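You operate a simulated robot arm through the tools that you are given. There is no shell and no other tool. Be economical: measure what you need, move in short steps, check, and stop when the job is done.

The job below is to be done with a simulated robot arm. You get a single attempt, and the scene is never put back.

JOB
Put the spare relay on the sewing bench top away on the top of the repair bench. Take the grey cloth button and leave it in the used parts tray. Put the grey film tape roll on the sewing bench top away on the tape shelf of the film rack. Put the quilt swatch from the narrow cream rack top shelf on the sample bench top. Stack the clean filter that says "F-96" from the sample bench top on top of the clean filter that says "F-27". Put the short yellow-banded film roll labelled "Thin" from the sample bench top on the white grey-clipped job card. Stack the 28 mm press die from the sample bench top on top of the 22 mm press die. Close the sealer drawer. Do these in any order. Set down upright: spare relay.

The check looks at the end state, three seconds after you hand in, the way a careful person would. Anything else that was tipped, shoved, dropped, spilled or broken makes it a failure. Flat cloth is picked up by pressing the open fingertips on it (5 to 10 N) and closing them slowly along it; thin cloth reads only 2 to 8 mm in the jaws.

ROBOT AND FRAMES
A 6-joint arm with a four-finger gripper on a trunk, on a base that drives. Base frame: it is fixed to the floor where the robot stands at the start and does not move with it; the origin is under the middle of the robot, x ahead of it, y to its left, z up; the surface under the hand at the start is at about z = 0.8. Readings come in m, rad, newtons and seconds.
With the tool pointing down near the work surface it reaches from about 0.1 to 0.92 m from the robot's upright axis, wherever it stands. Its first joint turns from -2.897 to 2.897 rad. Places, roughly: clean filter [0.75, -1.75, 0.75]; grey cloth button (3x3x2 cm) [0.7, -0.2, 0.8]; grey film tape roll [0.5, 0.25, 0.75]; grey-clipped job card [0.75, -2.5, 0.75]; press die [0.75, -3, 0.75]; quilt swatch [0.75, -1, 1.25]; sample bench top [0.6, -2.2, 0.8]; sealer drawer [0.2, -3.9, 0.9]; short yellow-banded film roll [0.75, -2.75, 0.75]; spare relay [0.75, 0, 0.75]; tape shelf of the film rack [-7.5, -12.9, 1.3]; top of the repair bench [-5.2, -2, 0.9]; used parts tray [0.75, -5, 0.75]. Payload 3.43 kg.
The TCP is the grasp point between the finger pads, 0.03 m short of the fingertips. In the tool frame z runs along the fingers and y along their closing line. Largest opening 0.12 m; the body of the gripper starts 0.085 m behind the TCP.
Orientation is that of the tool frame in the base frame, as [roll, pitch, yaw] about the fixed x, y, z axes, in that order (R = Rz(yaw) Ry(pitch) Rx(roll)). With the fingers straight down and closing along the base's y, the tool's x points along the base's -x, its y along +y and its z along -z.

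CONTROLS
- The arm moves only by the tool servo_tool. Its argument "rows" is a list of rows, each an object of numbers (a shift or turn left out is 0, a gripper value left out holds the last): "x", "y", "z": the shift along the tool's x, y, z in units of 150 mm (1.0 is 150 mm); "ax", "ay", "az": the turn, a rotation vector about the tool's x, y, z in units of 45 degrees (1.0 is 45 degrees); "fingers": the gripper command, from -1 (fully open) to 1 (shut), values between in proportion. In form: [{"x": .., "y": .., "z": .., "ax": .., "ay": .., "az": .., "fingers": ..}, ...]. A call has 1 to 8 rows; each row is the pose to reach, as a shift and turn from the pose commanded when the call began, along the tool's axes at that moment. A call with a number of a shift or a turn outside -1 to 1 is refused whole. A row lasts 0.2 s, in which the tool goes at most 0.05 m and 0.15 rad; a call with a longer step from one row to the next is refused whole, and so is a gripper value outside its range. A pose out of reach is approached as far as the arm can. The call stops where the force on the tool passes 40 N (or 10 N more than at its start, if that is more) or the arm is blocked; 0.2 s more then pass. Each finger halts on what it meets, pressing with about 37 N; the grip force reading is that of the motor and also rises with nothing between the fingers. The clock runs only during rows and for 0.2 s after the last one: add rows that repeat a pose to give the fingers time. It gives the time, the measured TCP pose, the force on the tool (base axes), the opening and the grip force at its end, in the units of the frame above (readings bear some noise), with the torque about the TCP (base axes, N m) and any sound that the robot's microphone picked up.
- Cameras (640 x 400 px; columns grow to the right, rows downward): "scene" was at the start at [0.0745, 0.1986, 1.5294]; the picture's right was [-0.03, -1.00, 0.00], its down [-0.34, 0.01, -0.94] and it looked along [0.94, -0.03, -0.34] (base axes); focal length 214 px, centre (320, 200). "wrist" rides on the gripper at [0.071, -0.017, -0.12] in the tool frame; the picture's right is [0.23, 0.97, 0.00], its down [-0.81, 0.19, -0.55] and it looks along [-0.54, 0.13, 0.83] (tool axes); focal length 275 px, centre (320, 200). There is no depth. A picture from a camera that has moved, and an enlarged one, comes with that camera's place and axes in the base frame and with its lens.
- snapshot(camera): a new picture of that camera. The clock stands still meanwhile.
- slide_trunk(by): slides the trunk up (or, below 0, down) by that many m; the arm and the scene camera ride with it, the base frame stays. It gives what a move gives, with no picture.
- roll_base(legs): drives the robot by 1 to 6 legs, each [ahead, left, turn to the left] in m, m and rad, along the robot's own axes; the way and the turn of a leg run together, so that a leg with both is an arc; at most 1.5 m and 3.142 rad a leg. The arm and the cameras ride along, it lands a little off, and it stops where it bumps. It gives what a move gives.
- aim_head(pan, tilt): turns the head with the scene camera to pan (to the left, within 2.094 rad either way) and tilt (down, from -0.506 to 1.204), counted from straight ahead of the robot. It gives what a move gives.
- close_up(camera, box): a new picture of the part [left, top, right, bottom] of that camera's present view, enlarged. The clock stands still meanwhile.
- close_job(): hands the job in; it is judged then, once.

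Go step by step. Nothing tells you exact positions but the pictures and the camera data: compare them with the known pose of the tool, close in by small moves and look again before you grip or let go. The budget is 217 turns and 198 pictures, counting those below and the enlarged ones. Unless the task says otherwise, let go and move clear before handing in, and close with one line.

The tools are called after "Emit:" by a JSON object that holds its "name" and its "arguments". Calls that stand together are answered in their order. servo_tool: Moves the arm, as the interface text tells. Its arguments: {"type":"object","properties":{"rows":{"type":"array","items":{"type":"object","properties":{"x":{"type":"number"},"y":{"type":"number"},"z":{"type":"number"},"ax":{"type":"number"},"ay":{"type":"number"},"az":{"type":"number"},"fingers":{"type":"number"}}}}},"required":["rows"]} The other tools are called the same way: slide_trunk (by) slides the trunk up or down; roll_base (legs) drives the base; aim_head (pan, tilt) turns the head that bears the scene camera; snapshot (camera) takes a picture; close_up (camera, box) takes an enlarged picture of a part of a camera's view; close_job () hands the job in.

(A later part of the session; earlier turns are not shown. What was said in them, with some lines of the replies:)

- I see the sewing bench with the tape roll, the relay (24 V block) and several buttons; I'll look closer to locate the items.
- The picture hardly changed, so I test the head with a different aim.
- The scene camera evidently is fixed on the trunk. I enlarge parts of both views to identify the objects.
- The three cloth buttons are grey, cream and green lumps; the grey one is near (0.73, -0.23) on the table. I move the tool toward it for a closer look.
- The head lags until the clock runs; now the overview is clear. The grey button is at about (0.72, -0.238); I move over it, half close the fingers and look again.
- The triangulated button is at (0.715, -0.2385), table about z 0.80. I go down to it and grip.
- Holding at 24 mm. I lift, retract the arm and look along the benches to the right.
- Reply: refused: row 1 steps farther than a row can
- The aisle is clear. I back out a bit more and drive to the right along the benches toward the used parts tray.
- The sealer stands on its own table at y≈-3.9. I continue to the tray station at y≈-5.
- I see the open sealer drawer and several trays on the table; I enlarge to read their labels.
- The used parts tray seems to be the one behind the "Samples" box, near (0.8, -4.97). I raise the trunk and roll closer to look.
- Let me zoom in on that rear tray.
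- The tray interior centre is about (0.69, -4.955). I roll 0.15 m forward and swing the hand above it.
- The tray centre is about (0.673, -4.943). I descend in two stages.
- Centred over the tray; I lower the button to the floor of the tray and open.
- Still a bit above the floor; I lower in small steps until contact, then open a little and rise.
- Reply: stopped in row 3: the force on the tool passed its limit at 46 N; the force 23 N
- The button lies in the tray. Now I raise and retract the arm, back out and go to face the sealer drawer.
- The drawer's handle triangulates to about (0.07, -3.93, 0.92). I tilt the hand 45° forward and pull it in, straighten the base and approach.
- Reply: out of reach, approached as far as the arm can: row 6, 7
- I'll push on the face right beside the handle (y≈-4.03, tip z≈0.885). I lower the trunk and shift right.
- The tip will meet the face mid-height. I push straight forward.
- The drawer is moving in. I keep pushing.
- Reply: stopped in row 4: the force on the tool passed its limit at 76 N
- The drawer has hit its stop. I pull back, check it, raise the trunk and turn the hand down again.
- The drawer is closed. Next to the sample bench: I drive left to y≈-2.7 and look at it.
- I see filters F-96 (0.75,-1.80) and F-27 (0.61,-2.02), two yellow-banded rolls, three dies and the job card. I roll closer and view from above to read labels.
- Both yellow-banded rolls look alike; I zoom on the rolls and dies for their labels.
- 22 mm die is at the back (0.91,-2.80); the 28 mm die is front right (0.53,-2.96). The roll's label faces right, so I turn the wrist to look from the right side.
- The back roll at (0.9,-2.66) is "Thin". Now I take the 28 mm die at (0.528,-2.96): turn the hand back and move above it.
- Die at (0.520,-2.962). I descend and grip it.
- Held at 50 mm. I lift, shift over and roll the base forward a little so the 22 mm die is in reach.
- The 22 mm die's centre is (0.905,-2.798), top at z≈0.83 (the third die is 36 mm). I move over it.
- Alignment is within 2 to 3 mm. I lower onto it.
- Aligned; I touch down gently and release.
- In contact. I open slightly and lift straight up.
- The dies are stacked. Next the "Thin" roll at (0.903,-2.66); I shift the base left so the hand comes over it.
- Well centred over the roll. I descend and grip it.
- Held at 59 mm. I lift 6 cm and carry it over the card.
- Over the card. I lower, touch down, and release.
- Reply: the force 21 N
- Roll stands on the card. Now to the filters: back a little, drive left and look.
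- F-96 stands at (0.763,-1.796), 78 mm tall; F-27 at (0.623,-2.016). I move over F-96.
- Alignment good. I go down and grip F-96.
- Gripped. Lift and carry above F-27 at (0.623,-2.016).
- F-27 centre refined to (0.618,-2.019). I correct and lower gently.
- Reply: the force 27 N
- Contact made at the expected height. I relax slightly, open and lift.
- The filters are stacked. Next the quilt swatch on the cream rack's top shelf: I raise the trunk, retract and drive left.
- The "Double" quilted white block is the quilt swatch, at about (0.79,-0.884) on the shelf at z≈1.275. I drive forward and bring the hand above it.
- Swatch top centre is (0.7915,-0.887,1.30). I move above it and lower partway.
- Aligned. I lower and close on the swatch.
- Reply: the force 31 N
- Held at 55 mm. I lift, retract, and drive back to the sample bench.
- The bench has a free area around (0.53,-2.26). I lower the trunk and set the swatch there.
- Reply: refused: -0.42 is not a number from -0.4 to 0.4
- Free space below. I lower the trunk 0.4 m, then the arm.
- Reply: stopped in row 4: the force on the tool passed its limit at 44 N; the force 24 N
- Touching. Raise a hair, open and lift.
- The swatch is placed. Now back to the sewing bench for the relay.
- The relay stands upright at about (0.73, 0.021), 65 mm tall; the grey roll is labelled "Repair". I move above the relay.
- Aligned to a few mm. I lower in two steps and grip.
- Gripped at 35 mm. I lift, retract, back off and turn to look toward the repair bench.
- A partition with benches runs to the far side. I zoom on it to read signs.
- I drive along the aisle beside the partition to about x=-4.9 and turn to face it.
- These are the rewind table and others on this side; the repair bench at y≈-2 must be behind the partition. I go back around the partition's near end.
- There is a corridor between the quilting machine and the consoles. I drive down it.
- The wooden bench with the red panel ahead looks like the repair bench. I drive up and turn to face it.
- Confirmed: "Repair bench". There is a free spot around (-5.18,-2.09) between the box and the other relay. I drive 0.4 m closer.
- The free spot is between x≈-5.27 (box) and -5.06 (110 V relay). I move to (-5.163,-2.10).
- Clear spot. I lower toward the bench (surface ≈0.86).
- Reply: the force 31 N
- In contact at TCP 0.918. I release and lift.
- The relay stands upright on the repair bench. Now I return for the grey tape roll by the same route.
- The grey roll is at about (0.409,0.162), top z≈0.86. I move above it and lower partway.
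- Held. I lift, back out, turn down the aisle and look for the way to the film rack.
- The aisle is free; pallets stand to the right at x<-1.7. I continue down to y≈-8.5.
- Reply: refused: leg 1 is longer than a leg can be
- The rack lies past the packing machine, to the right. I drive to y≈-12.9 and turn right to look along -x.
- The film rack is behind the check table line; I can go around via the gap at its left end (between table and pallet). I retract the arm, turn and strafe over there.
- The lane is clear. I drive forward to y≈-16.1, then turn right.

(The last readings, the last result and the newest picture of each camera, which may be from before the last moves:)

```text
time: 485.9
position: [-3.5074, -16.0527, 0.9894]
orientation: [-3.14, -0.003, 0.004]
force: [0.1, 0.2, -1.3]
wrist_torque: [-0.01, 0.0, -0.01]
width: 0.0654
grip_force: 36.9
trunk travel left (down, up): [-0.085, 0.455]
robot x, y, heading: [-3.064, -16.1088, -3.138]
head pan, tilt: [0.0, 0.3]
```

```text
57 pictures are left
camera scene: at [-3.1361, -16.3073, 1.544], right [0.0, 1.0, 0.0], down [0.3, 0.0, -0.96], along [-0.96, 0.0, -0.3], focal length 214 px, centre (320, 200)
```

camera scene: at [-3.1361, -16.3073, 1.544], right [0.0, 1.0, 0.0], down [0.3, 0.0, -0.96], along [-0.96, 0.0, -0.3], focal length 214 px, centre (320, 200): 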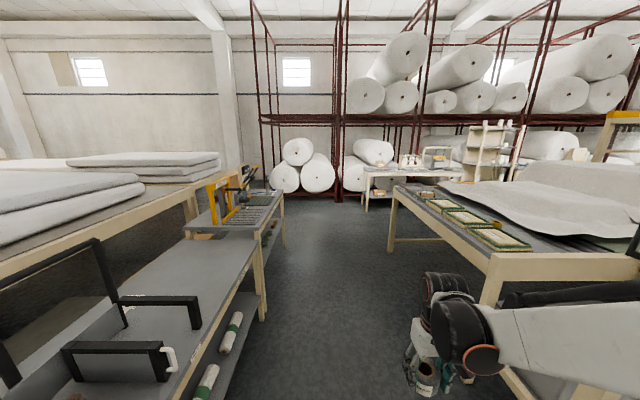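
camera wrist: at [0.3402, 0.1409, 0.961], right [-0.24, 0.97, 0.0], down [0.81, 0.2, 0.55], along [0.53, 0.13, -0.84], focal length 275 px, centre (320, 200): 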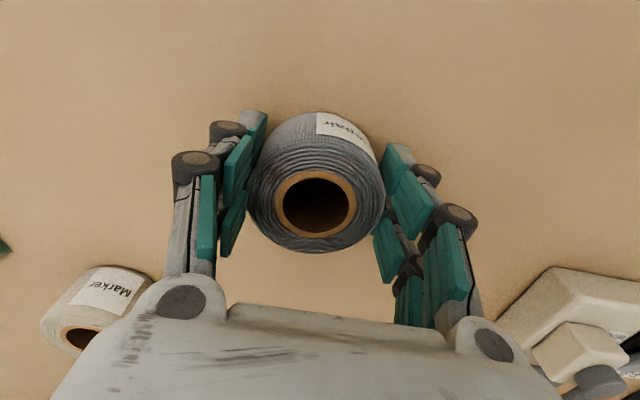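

The cream film rack is ahead right. I drive down this lane.

Emit:
{"name": "roll_base", "arguments": {"legs": [[1.5, 0.0, 0], [1.3, 0, 0]]}}

Emit:
{"name": "aim_head", "arguments": {"pan": -0.4, "tilt": 0.4}}

Emit:
{"name": "roll_base", "arguments": {"legs": [[0.1, 0, 0]]}}

Emit:
{"name": "snapshot", "arguments": {"camera": "scene"}}

```text
time: 499.5
position: [-6.3092, -16.0684, 0.9897]
orientation: [-3.139, -0.004, 0.006]
force: [0.1, 0.5, -0.5]
wrist_torque: [0.02, -0.01, -0.01]
width: 0.0654
grip_force: 37.3
trunk travel left (down, up): [-0.085, 0.455]
robot x, y, heading: [-5.868, -16.125, -3.136]
head pan, tilt: [0.0, 0.3]
```

```text
time: 500.3
position: [-6.3087, -16.0688, 0.991]
orientation: [-3.139, -0.003, 0.007]
force: [0.3, 0.3, -0.2]
wrist_torque: [-0.01, 0.0, 0.0]
width: 0.0654
grip_force: 36.8
trunk travel left (down, up): [-0.085, 0.455]
robot x, y, heading: [-5.8637, -16.1233, -3.136]
head pan, tilt: [-0.4, 0.4]
```

```text
time: 501.5
position: [-6.4111, -16.0692, 0.9904]
orientation: [-3.14, -0.004, 0.007]
force: [0.4, -0.4, -1.0]
wrist_torque: [-0.01, 0.01, -0.01]
width: 0.0651
grip_force: 36.8
trunk travel left (down, up): [-0.085, 0.455]
robot x, y, heading: [-5.967, -16.1203, -3.134]
head pan, tilt: [-0.4, 0.4]
```

```text
56 pictures are left
camera scene: at [-6.0297, -16.2861, 1.5347], right [0.38, 0.92, 0.0], down [0.36, -0.15, -0.92], along [-0.85, 0.35, -0.39], focal length 214 px, centre (320, 200)
```

scene: 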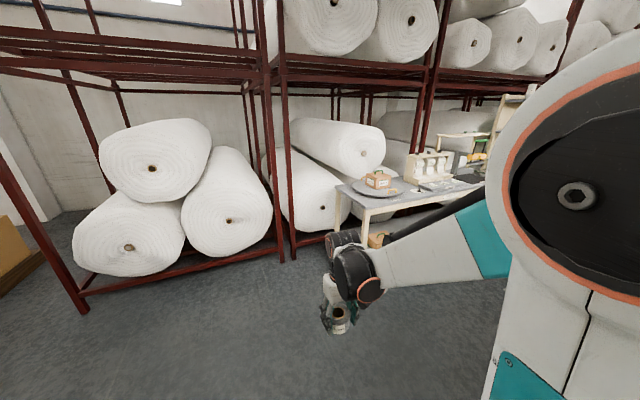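

Emit:
{"name": "aim_head", "arguments": {"pan": 0.3, "tilt": 0.4}}

Emit:
{"name": "roll_base", "arguments": {"legs": [[0, 0, -1.57]]}}

Emit:
{"name": "snapshot", "arguments": {"camera": "scene"}}

```text
time: 502.6
position: [-6.4103, -16.0704, 0.9892]
orientation: [-3.14, -0.003, 0.008]
force: [0.5, 0.6, -1.0]
wrist_torque: [0.01, 0.01, 0.0]
width: 0.0656
grip_force: 36.6
trunk travel left (down, up): [-0.085, 0.455]
robot x, y, heading: [-5.9691, -16.1259, -3.137]
head pan, tilt: [0.3, 0.4]
```

```text
time: 506.7
position: [-5.9201, -15.6791, 0.9901]
orientation: [-3.141, -0.004, -1.547]
force: [-0.1, -1.3, -0.7]
wrist_torque: [-0.02, 0.0, 0.0]
width: 0.0654
grip_force: 36.8
trunk travel left (down, up): [-0.085, 0.455]
robot x, y, heading: [-5.9664, -16.1243, 1.593]
head pan, tilt: [0.3, 0.4]
```

```text
55 pictures are left
camera scene: at [-6.194, -16.0584, 1.5347], right [0.95, 0.32, 0.0], down [0.12, -0.37, -0.92], along [-0.29, 0.87, -0.39], focal length 214 px, centre (320, 200)
```

scene: 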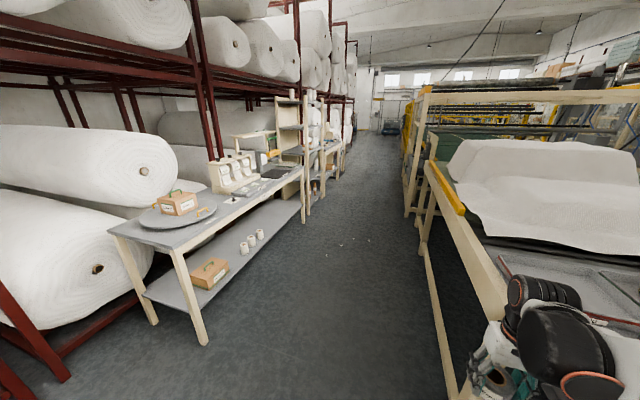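

The film rack stands along the left side of this aisle. I strafe into the aisle and drive up to it.

Emit:
{"name": "roll_base", "arguments": {"legs": [[0, 0.5, -0.022], [1.2, 0, 0], [0.8, 0, 0]]}}

Emit:
{"name": "snapshot", "arguments": {"camera": "scene"}}

```text
time: 519.2
position: [-6.4331, -13.6893, 0.9893]
orientation: [-3.14, -0.004, -1.555]
force: [0.1, -0.3, 0.0]
wrist_torque: [0.02, 0.01, 0.0]
width: 0.0655
grip_force: 37.2
trunk travel left (down, up): [-0.085, 0.455]
robot x, y, heading: [-6.4807, -14.1335, 1.585]
head pan, tilt: [0.3, 0.4]
```

```text
54 pictures are left
camera scene: at [-6.711, -14.0666, 1.5347], right [0.95, 0.31, 0.0], down [0.12, -0.37, -0.92], along [-0.29, 0.88, -0.39], focal length 214 px, centre (320, 200)
```

scene: 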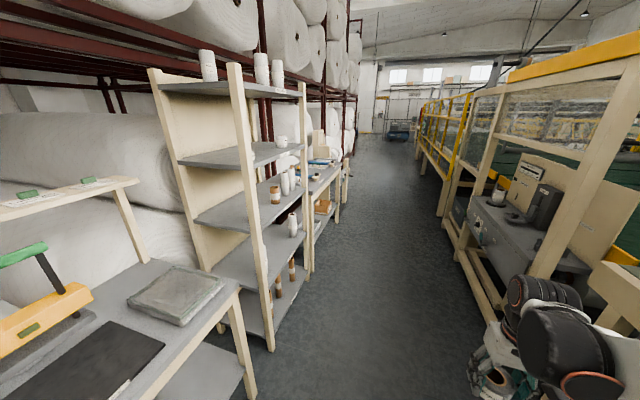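

The film rack spans y≈-13.24 to -12.4 with its front at x≈-7.36. I drive in front of it and turn to face it.

Emit:
{"name": "roll_base", "arguments": {"legs": [[1.25, 0, 0], [0, 0, 1.55]]}}

Emit:
{"name": "aim_head", "arguments": {"pan": 0, "tilt": 0.3}}

Emit:
{"name": "slide_trunk", "arguments": {"by": 0.4}}

Emit:
{"name": "snapshot", "arguments": {"camera": "scene"}}

```text
time: 529.3
position: [-6.9447, -12.831, 0.9896]
orientation: [-3.141, -0.004, -0.012]
force: [0.6, -0.8, -1.1]
wrist_torque: [0.0, -0.03, -0.04]
width: 0.0656
grip_force: 37.1
trunk travel left (down, up): [-0.085, 0.455]
robot x, y, heading: [-6.5046, -12.8928, 3.127]
head pan, tilt: [0.3, 0.4]
```

```text
time: 530.1
position: [-6.9447, -12.8307, 0.9899]
orientation: [-3.141, -0.002, -0.012]
force: [0.1, -0.1, -1.4]
wrist_torque: [0.02, -0.01, 0.02]
width: 0.0654
grip_force: 36.9
trunk travel left (down, up): [-0.085, 0.455]
robot x, y, heading: [-6.501, -12.8926, 3.128]
head pan, tilt: [0.0, 0.3]
```

```text
time: 533.9
position: [-6.9454, -12.8303, 1.389]
orientation: [-3.14, -0.003, -0.013]
force: [-0.3, -1.0, -0.2]
wrist_torque: [-0.03, 0.01, -0.02]
width: 0.0651
grip_force: 37.4
trunk travel left (down, up): [-0.485, 0.055]
robot x, y, heading: [-6.4996, -12.8933, 3.127]
head pan, tilt: [0.0, 0.3]
```

```text
53 pictures are left
camera scene: at [-6.578, -13.0902, 1.9439], right [0.01, 1.0, 0.0], down [0.3, 0.0, -0.96], along [-0.96, 0.01, -0.3], focal length 214 px, centre (320, 200)
```

scene: 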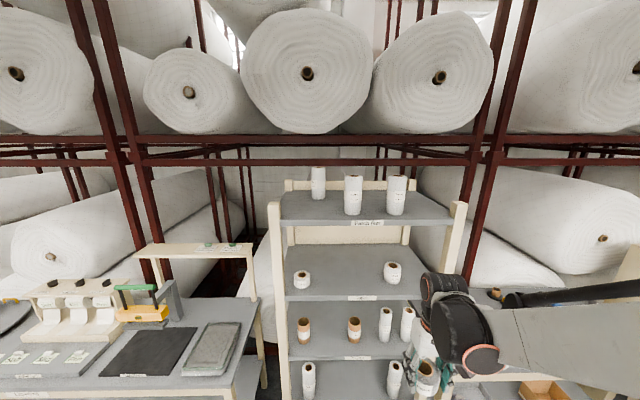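

Emit:
{"name": "close_up", "arguments": {"camera": "scene", "box": [260, 160, 480, 400]}}

Emit:
{"name": "close_up", "arguments": {"camera": "scene", "box": [330, 285, 410, 310]}}

Emit:
{"name": "close_up", "arguments": {"camera": "scene", "box": [320, 340, 400, 370]}}

```text
1.67 times, centred on (370, 280) of scene
camera zoom: at [-6.578, -13.0902, 1.9439], right [0.01, 1.0, 0.0], down [0.3, 0.0, -0.96], along [-0.96, 0.01, -0.3], focal length 358 px, centre (237, 67)
```

zoom: 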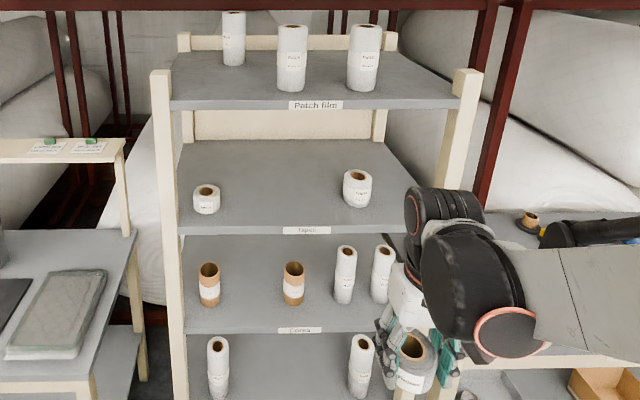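

```text
8.00 times, centred on (370, 298) of scene
camera zoom: at [-6.578, -13.0902, 1.9439], right [0.01, 1.0, 0.0], down [0.3, 0.0, -0.96], along [-0.96, 0.01, -0.3], focal length 1716 px, centre (-80, -580)
```

zoom: 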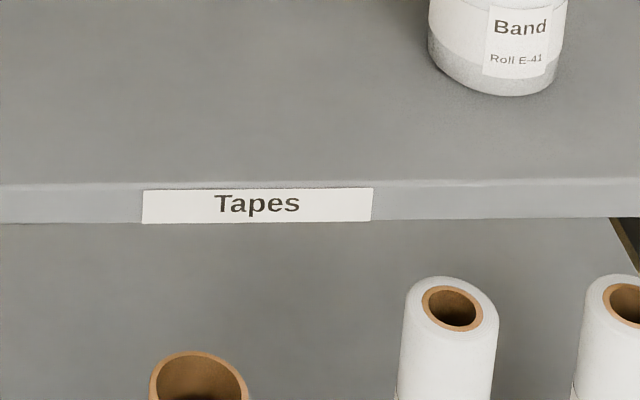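

```text
8.00 times, centred on (360, 355) of scene
camera zoom: at [-6.578, -13.0902, 1.9439], right [0.01, 1.0, 0.0], down [0.3, 0.0, -0.96], along [-0.96, 0.01, -0.3], focal length 1716 px, centre (0, -1040)
```

zoom: 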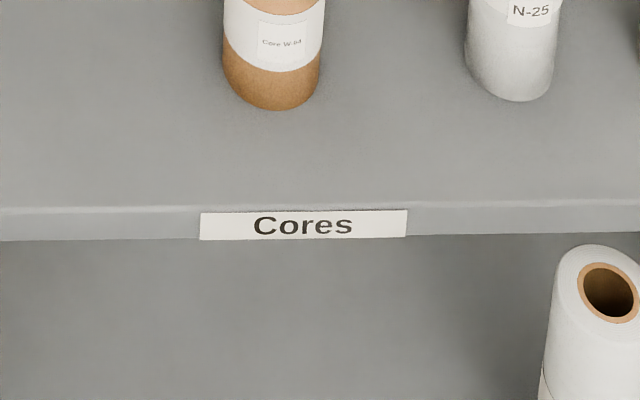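

The tape shelf is the second ("Tapes"), surface z≈1.255, with free room at y≈-12.97 between two rolls; the shelf above is at ≈1.6, so I tilt the hand ~15° to keep the wrist out. I move closer first.

Emit:
{"name": "servo_tool", "arguments": {"rows": [{"ay": -0.17}, {"ay": -0.34}, {"ay": -0.34}]}}

Emit:
{"name": "roll_base", "arguments": {"legs": [[0.17, 0.13, 0.015]]}}

Emit:
{"name": "snapshot", "arguments": {"camera": "scene"}}

Emit:
{"name": "snapshot", "arguments": {"camera": "wrist"}}

```text
time: 534.7
position: [-6.9459, -12.8303, 1.39]
orientation: [-3.14, 0.264, -0.013]
force: [1.1, -0.1, -0.7]
wrist_torque: [-0.03, 0.01, -0.01]
width: 0.0651
grip_force: 37.1
trunk travel left (down, up): [-0.485, 0.055]
robot x, y, heading: [-6.5034, -12.8931, 3.125]
head pan, tilt: [0.0, 0.3]
```

```text
time: 536.4
position: [-7.1181, -12.9678, 1.3898]
orientation: [-3.141, 0.262, 0.0]
force: [-1.1, -0.6, -1.5]
wrist_torque: [0.05, -0.05, 0.03]
width: 0.0655
grip_force: 37.1
trunk travel left (down, up): [-0.485, 0.055]
robot x, y, heading: [-6.6744, -13.0236, -3.143]
head pan, tilt: [0.0, 0.3]
```

```text
49 pictures are left
camera scene: at [-6.7474, -13.2227, 1.9437], right [0.0, 1.0, 0.0], down [0.3, 0.0, -0.95], along [-0.95, 0.0, -0.3], focal length 214 px, centre (320, 200)
```

scene: 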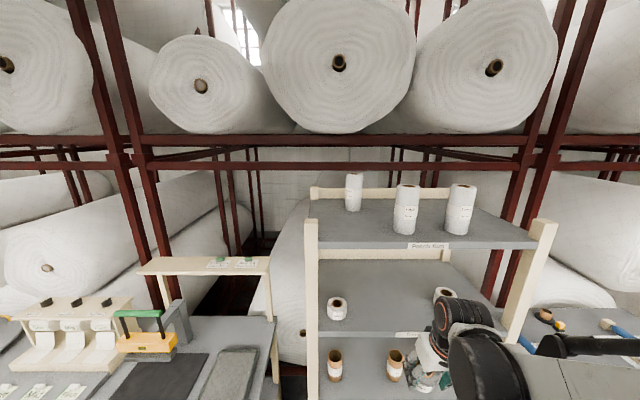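

```text
48 pictures are left
camera wrist: at [-7.0173, -12.9511, 1.4882], right [0.22, -0.97, -0.06], down [-0.64, -0.19, 0.74], along [-0.74, -0.13, -0.67], focal length 275 px, centre (320, 200)
```

wrist: 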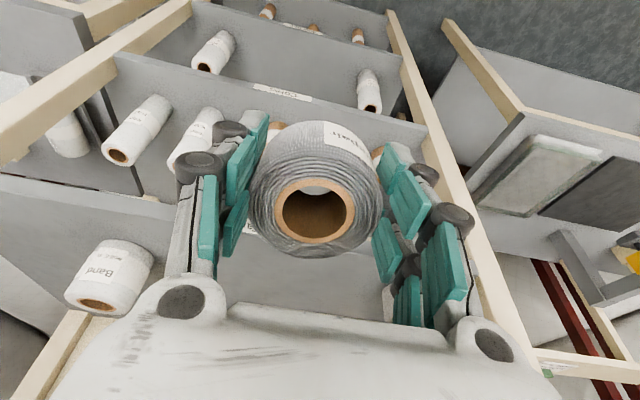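

Refined: tape shelf surface z≈1.303, front edge x≈-7.30, shelf above at ≈1.605. I tilt to 25° and advance partway.

Emit:
{"name": "servo_tool", "arguments": {"rows": [{"ay": -0.11}, {"ay": -0.22}, {"ay": -0.22}]}}

Emit:
{"name": "servo_tool", "arguments": {"rows": [{"x": -0.2, "z": 0.13}, {"x": -0.4, "z": 0.25}, {"x": -0.6, "z": 0.38}, {"x": -0.683, "z": 0.429}, {"x": -0.683, "z": 0.429}]}}

Emit:
{"name": "snapshot", "arguments": {"camera": "wrist"}}

Emit:
{"name": "close_up", "arguments": {"camera": "scene", "box": [290, 180, 570, 400]}}

```text
time: 537.2
position: [-7.1178, -12.966, 1.3895]
orientation: [-3.139, 0.437, 0.002]
force: [-0.9, -0.4, -0.9]
wrist_torque: [-0.04, 0.0, 0.04]
width: 0.0653
grip_force: 36.6
trunk travel left (down, up): [-0.485, 0.055]
robot x, y, heading: [-6.6738, -13.0231, -3.142]
head pan, tilt: [0.0, 0.3]
```

```text
time: 538.4
position: [-7.2374, -12.9659, 1.3741]
orientation: [-3.14, 0.437, 0.002]
force: [-0.3, -0.6, -1.4]
wrist_torque: [0.0, -0.04, 0.0]
width: 0.0652
grip_force: 37.0
trunk travel left (down, up): [-0.485, 0.055]
robot x, y, heading: [-6.6772, -13.0265, -3.144]
head pan, tilt: [0.0, 0.3]
```

```text
47 pictures are left
camera wrist: at [-7.1218, -12.9498, 1.4542], right [0.21, -0.97, -0.1], down [-0.5, -0.19, 0.84], along [-0.84, -0.13, -0.53], focal length 275 px, centre (320, 200)
```

wrist: 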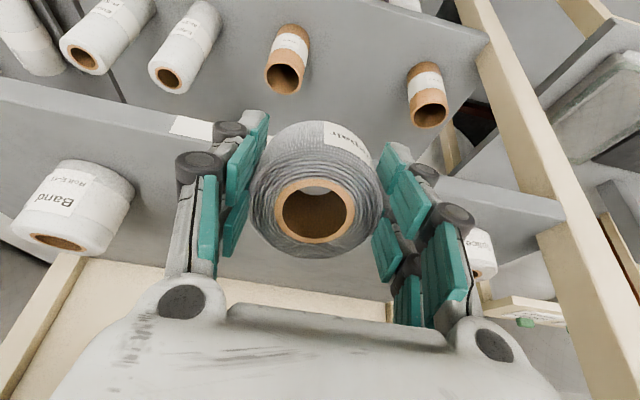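

```text
1.82 times, centred on (430, 290) of scene
camera zoom: at [-6.7464, -13.2212, 1.944], right [0.0, 1.0, 0.0], down [0.3, 0.0, -0.96], along [-0.96, 0.0, -0.3], focal length 390 px, centre (120, 36)
```

zoom: 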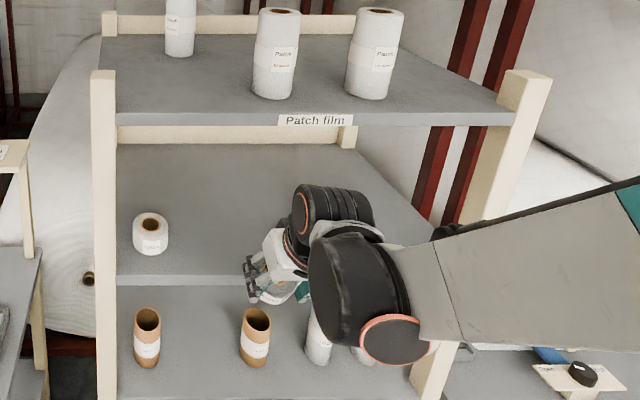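

Clearances look good; I advance 11 cm so the roll is fully over the shelf while the wrist stays outside the upper shelf.

Emit:
{"name": "servo_tool", "arguments": {"rows": [{"x": -0.166, "z": 0.0775}, {"x": -0.332, "z": 0.155}, {"x": -0.498, "z": 0.2325}, {"x": -0.664, "z": 0.31}, {"x": -0.664, "z": 0.31}]}}

Emit:
{"name": "snapshot", "arguments": {"camera": "wrist"}}

Emit:
{"name": "close_up", "arguments": {"camera": "scene", "box": [290, 180, 570, 400]}}

```text
time: 539.6
position: [-7.3458, -12.9653, 1.3754]
orientation: [-3.14, 0.437, 0.004]
force: [-0.9, -0.6, -1.8]
wrist_torque: [0.03, 0.02, -0.02]
width: 0.0655
grip_force: 37.1
trunk travel left (down, up): [-0.485, 0.055]
robot x, y, heading: [-6.6729, -13.0232, -3.142]
head pan, tilt: [0.0, 0.3]
```

```text
45 pictures are left
camera wrist: at [-7.2298, -12.9499, 1.4542], right [0.21, -0.97, -0.1], down [-0.5, -0.19, 0.84], along [-0.84, -0.13, -0.53], focal length 275 px, centre (320, 200)
```

wrist: 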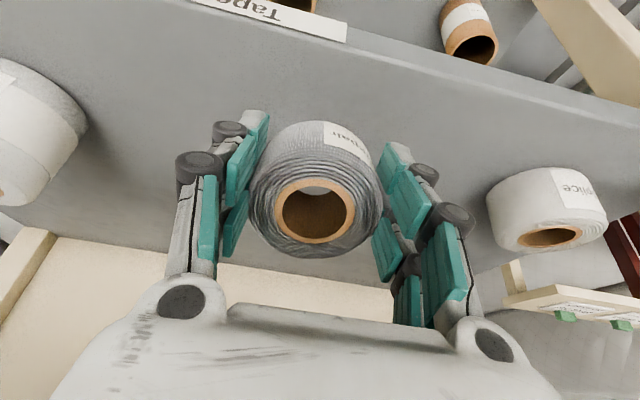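

```text
1.82 times, centred on (430, 290) of scene
camera zoom: at [-6.7447, -13.2213, 1.944], right [0.0, 1.0, 0.0], down [0.3, 0.0, -0.96], along [-0.96, 0.0, -0.3], focal length 390 px, centre (120, 36)
```

zoom: 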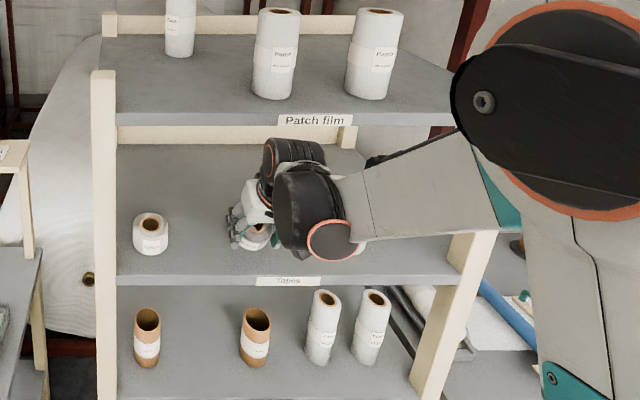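

The roll is inside the shelf edge. I lower gently until contact.

Emit:
{"name": "servo_tool", "arguments": {"rows": [{"x": 0.034, "z": 0.0725}, {"x": 0.051, "z": 0.109}, {"x": 0.062, "z": 0.133}, {"x": 0.073, "z": 0.157}]}}

Emit:
{"name": "snapshot", "arguments": {"camera": "wrist"}}

```text
time: 540.6
position: [-7.3477, -12.9674, 1.3488]
orientation: [-3.14, 0.438, 0.002]
force: [-0.4, 0.2, -0.6]
wrist_torque: [-0.01, -0.01, 0.0]
width: 0.0654
grip_force: 37.1
trunk travel left (down, up): [-0.485, 0.055]
robot x, y, heading: [-6.6751, -13.0235, -3.141]
head pan, tilt: [0.0, 0.3]
```

```text
43 pictures are left
camera wrist: at [-7.2312, -12.9501, 1.4283], right [0.21, -0.97, -0.1], down [-0.5, -0.19, 0.84], along [-0.84, -0.13, -0.53], focal length 275 px, centre (320, 200)
```

wrist: 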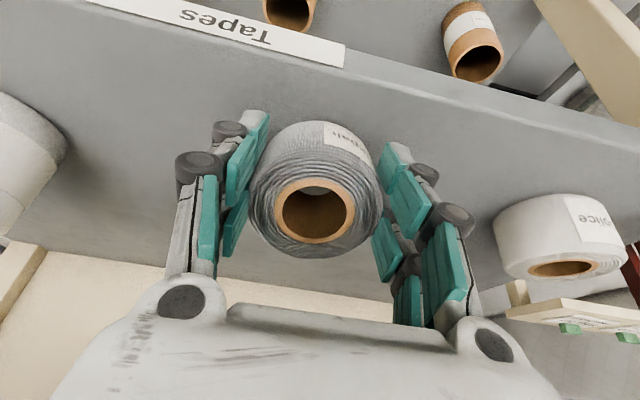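

Emit:
{"name": "servo_tool", "arguments": {"rows": [{"x": 0.011, "z": 0.024}, {"x": 0.022, "z": 0.048}, {"x": 0.033, "z": 0.072}, {"x": 0.045, "z": 0.097}]}}

```text
time: 541.6
position: [-7.346, -12.9672, 1.3359]
orientation: [-3.138, 0.439, -0.002]
force: [2.1, 0.2, 17.2]
wrist_torque: [-0.21, -0.2, 0.04]
width: 0.0655
grip_force: 36.6
trunk travel left (down, up): [-0.485, 0.055]
robot x, y, heading: [-6.6735, -13.0204, -3.142]
head pan, tilt: [0.0, 0.3]
stopped in row 4: the force on the tool passed its limit at 50 N (the readings are from after the stop); the commanded pose is now the measured one
```

Emit:
{"name": "snapshot", "arguments": {"camera": "wrist"}}

```text
42 pictures are left
camera wrist: at [-7.2299, -12.9501, 1.4141], right [0.21, -0.97, -0.1], down [-0.5, -0.19, 0.85], along [-0.84, -0.13, -0.52], focal length 275 px, centre (320, 200)
```

wrist: 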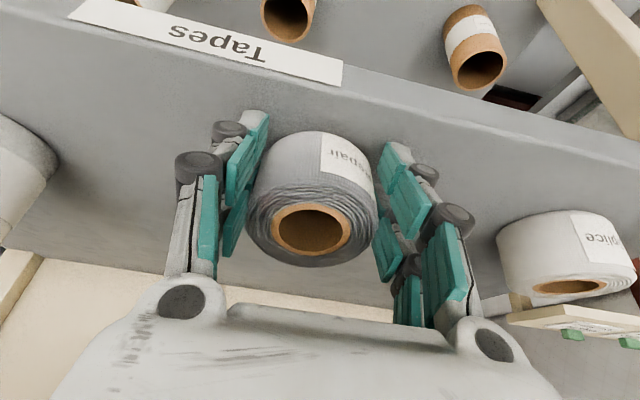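

The roll is pivoting upright in the grip as it presses on the shelf. I press a few more mm.

Emit:
{"name": "servo_tool", "arguments": {"rows": [{"x": 0.006, "z": 0.012}, {"x": 0.011, "z": 0.024}, {"x": 0.017, "z": 0.036}, {"x": 0.022, "z": 0.048}]}}

Emit:
{"name": "snapshot", "arguments": {"camera": "wrist"}}

```text
time: 542.0
position: [-7.3467, -12.9663, 1.3354]
orientation: [-3.141, 0.443, 0.0]
force: [7.2, -1.4, 23.1]
wrist_torque: [-0.15, -0.41, 0.08]
width: 0.0655
grip_force: 36.8
trunk travel left (down, up): [-0.485, 0.055]
robot x, y, heading: [-6.6706, -13.0234, -3.143]
head pan, tilt: [0.0, 0.3]
stopped in row 2: the force on the tool passed its limit at 45 N (the readings are from after the stop); the commanded pose is now the measured one
```

```text
41 pictures are left
camera wrist: at [-7.2295, -12.9501, 1.4136], right [0.21, -0.97, -0.1], down [-0.49, -0.19, 0.85], along [-0.84, -0.13, -0.52], focal length 275 px, centre (320, 200)
```

wrist: 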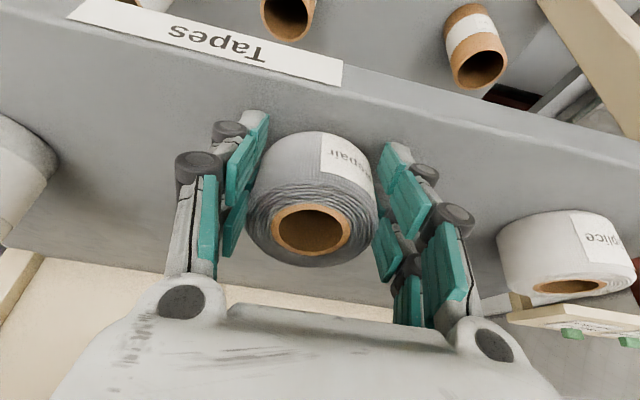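

It now sits flat. I open slowly and withdraw horizontally.

Emit:
{"name": "servo_tool", "arguments": {"rows": [{"z": -0.01, "fingers": -0.2}, {"z": -0.01, "fingers": -0.35}, {"z": -0.01, "fingers": -0.5}, {"z": -0.01, "fingers": -0.6}, {"z": -0.01, "fingers": -0.6}]}}

Emit:
{"name": "snapshot", "arguments": {"camera": "wrist"}}

```text
time: 543.2
position: [-7.3486, -12.9666, 1.3342]
orientation: [-3.139, 0.442, 0.001]
force: [0.2, 1.0, 0.6]
wrist_torque: [-0.01, 0.04, 0.01]
width: 0.0962
grip_force: 0.0
trunk travel left (down, up): [-0.485, 0.055]
robot x, y, heading: [-6.6718, -13.0237, -3.142]
head pan, tilt: [0.0, 0.3]
```

```text
40 pictures are left
camera wrist: at [-7.2317, -12.9499, 1.4134], right [0.21, -0.97, -0.1], down [-0.5, -0.19, 0.85], along [-0.84, -0.13, -0.52], focal length 275 px, centre (320, 200)
```

wrist: 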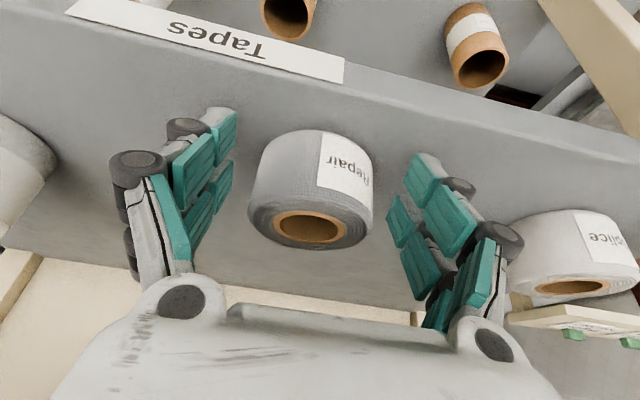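

The roll stands free on the shelf. I withdraw straight back.

Emit:
{"name": "servo_tool", "arguments": {"rows": [{"x": 0.18, "z": -0.085}, {"x": 0.36, "z": -0.17}, {"x": 0.54, "z": -0.255}, {"x": 0.72, "z": -0.34}, {"x": 0.9, "z": -0.42}]}}

Emit:
{"name": "roll_base", "arguments": {"legs": [[-0.25, 0, 0]]}}

Emit:
{"name": "close_up", "arguments": {"camera": "scene", "box": [270, 150, 510, 400]}}

Emit:
{"name": "snapshot", "arguments": {"camera": "wrist"}}

```text
time: 544.5
position: [-7.1979, -12.9664, 1.3344]
orientation: [-3.14, 0.443, 0.0]
force: [0.6, -0.4, 0.3]
wrist_torque: [0.01, 0.01, 0.0]
width: 0.0964
grip_force: 0.0
trunk travel left (down, up): [-0.485, 0.055]
robot x, y, heading: [-6.6755, -13.0235, -3.145]
head pan, tilt: [0.0, 0.3]
```

```text
time: 546.3
position: [-6.9497, -12.9672, 1.3335]
orientation: [-3.139, 0.442, -0.001]
force: [0.6, 0.4, -0.3]
wrist_torque: [-0.02, 0.07, 0.0]
width: 0.0958
grip_force: 0.1
trunk travel left (down, up): [-0.485, 0.055]
robot x, y, heading: [-6.429, -13.0249, 3.139]
head pan, tilt: [0.0, 0.3]
```

```text
1.60 times, centred on (390, 275) of scene
camera zoom: at [-6.4954, -13.2212, 1.9441], right [0.0, 1.0, 0.0], down [0.29, 0.0, -0.96], along [-0.96, 0.0, -0.29], focal length 343 px, centre (208, 80)
```

zoom: 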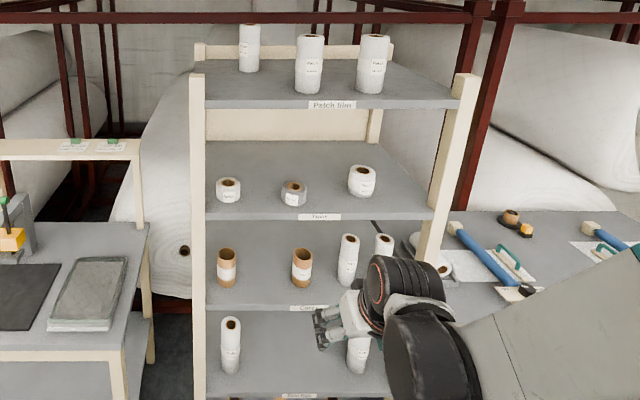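

```text
38 pictures are left
camera wrist: at [-6.8326, -12.9499, 1.4131], right [0.21, -0.97, -0.1], down [-0.5, -0.19, 0.85], along [-0.84, -0.13, -0.52], focal length 275 px, centre (320, 200)
```

wrist: 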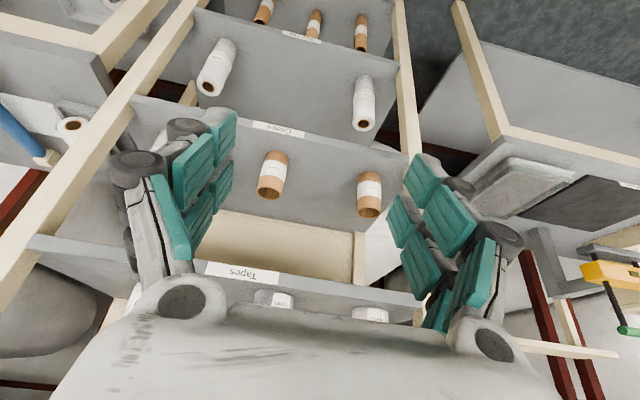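

The grey tape roll stands on the Tapes shelf, the hand is clear, and I placed everything else in the list earlier. I'm handing in.

Emit:
{"name": "close_job", "arguments": {}}

```text
The job is handed in.
```

All eight parts of the job are done and handed in, with the gripper empty and clear. One thing is unconfirmed: I never read a "used parts" label on the tray holding the grey button. I picked that tray because it matched the given position.
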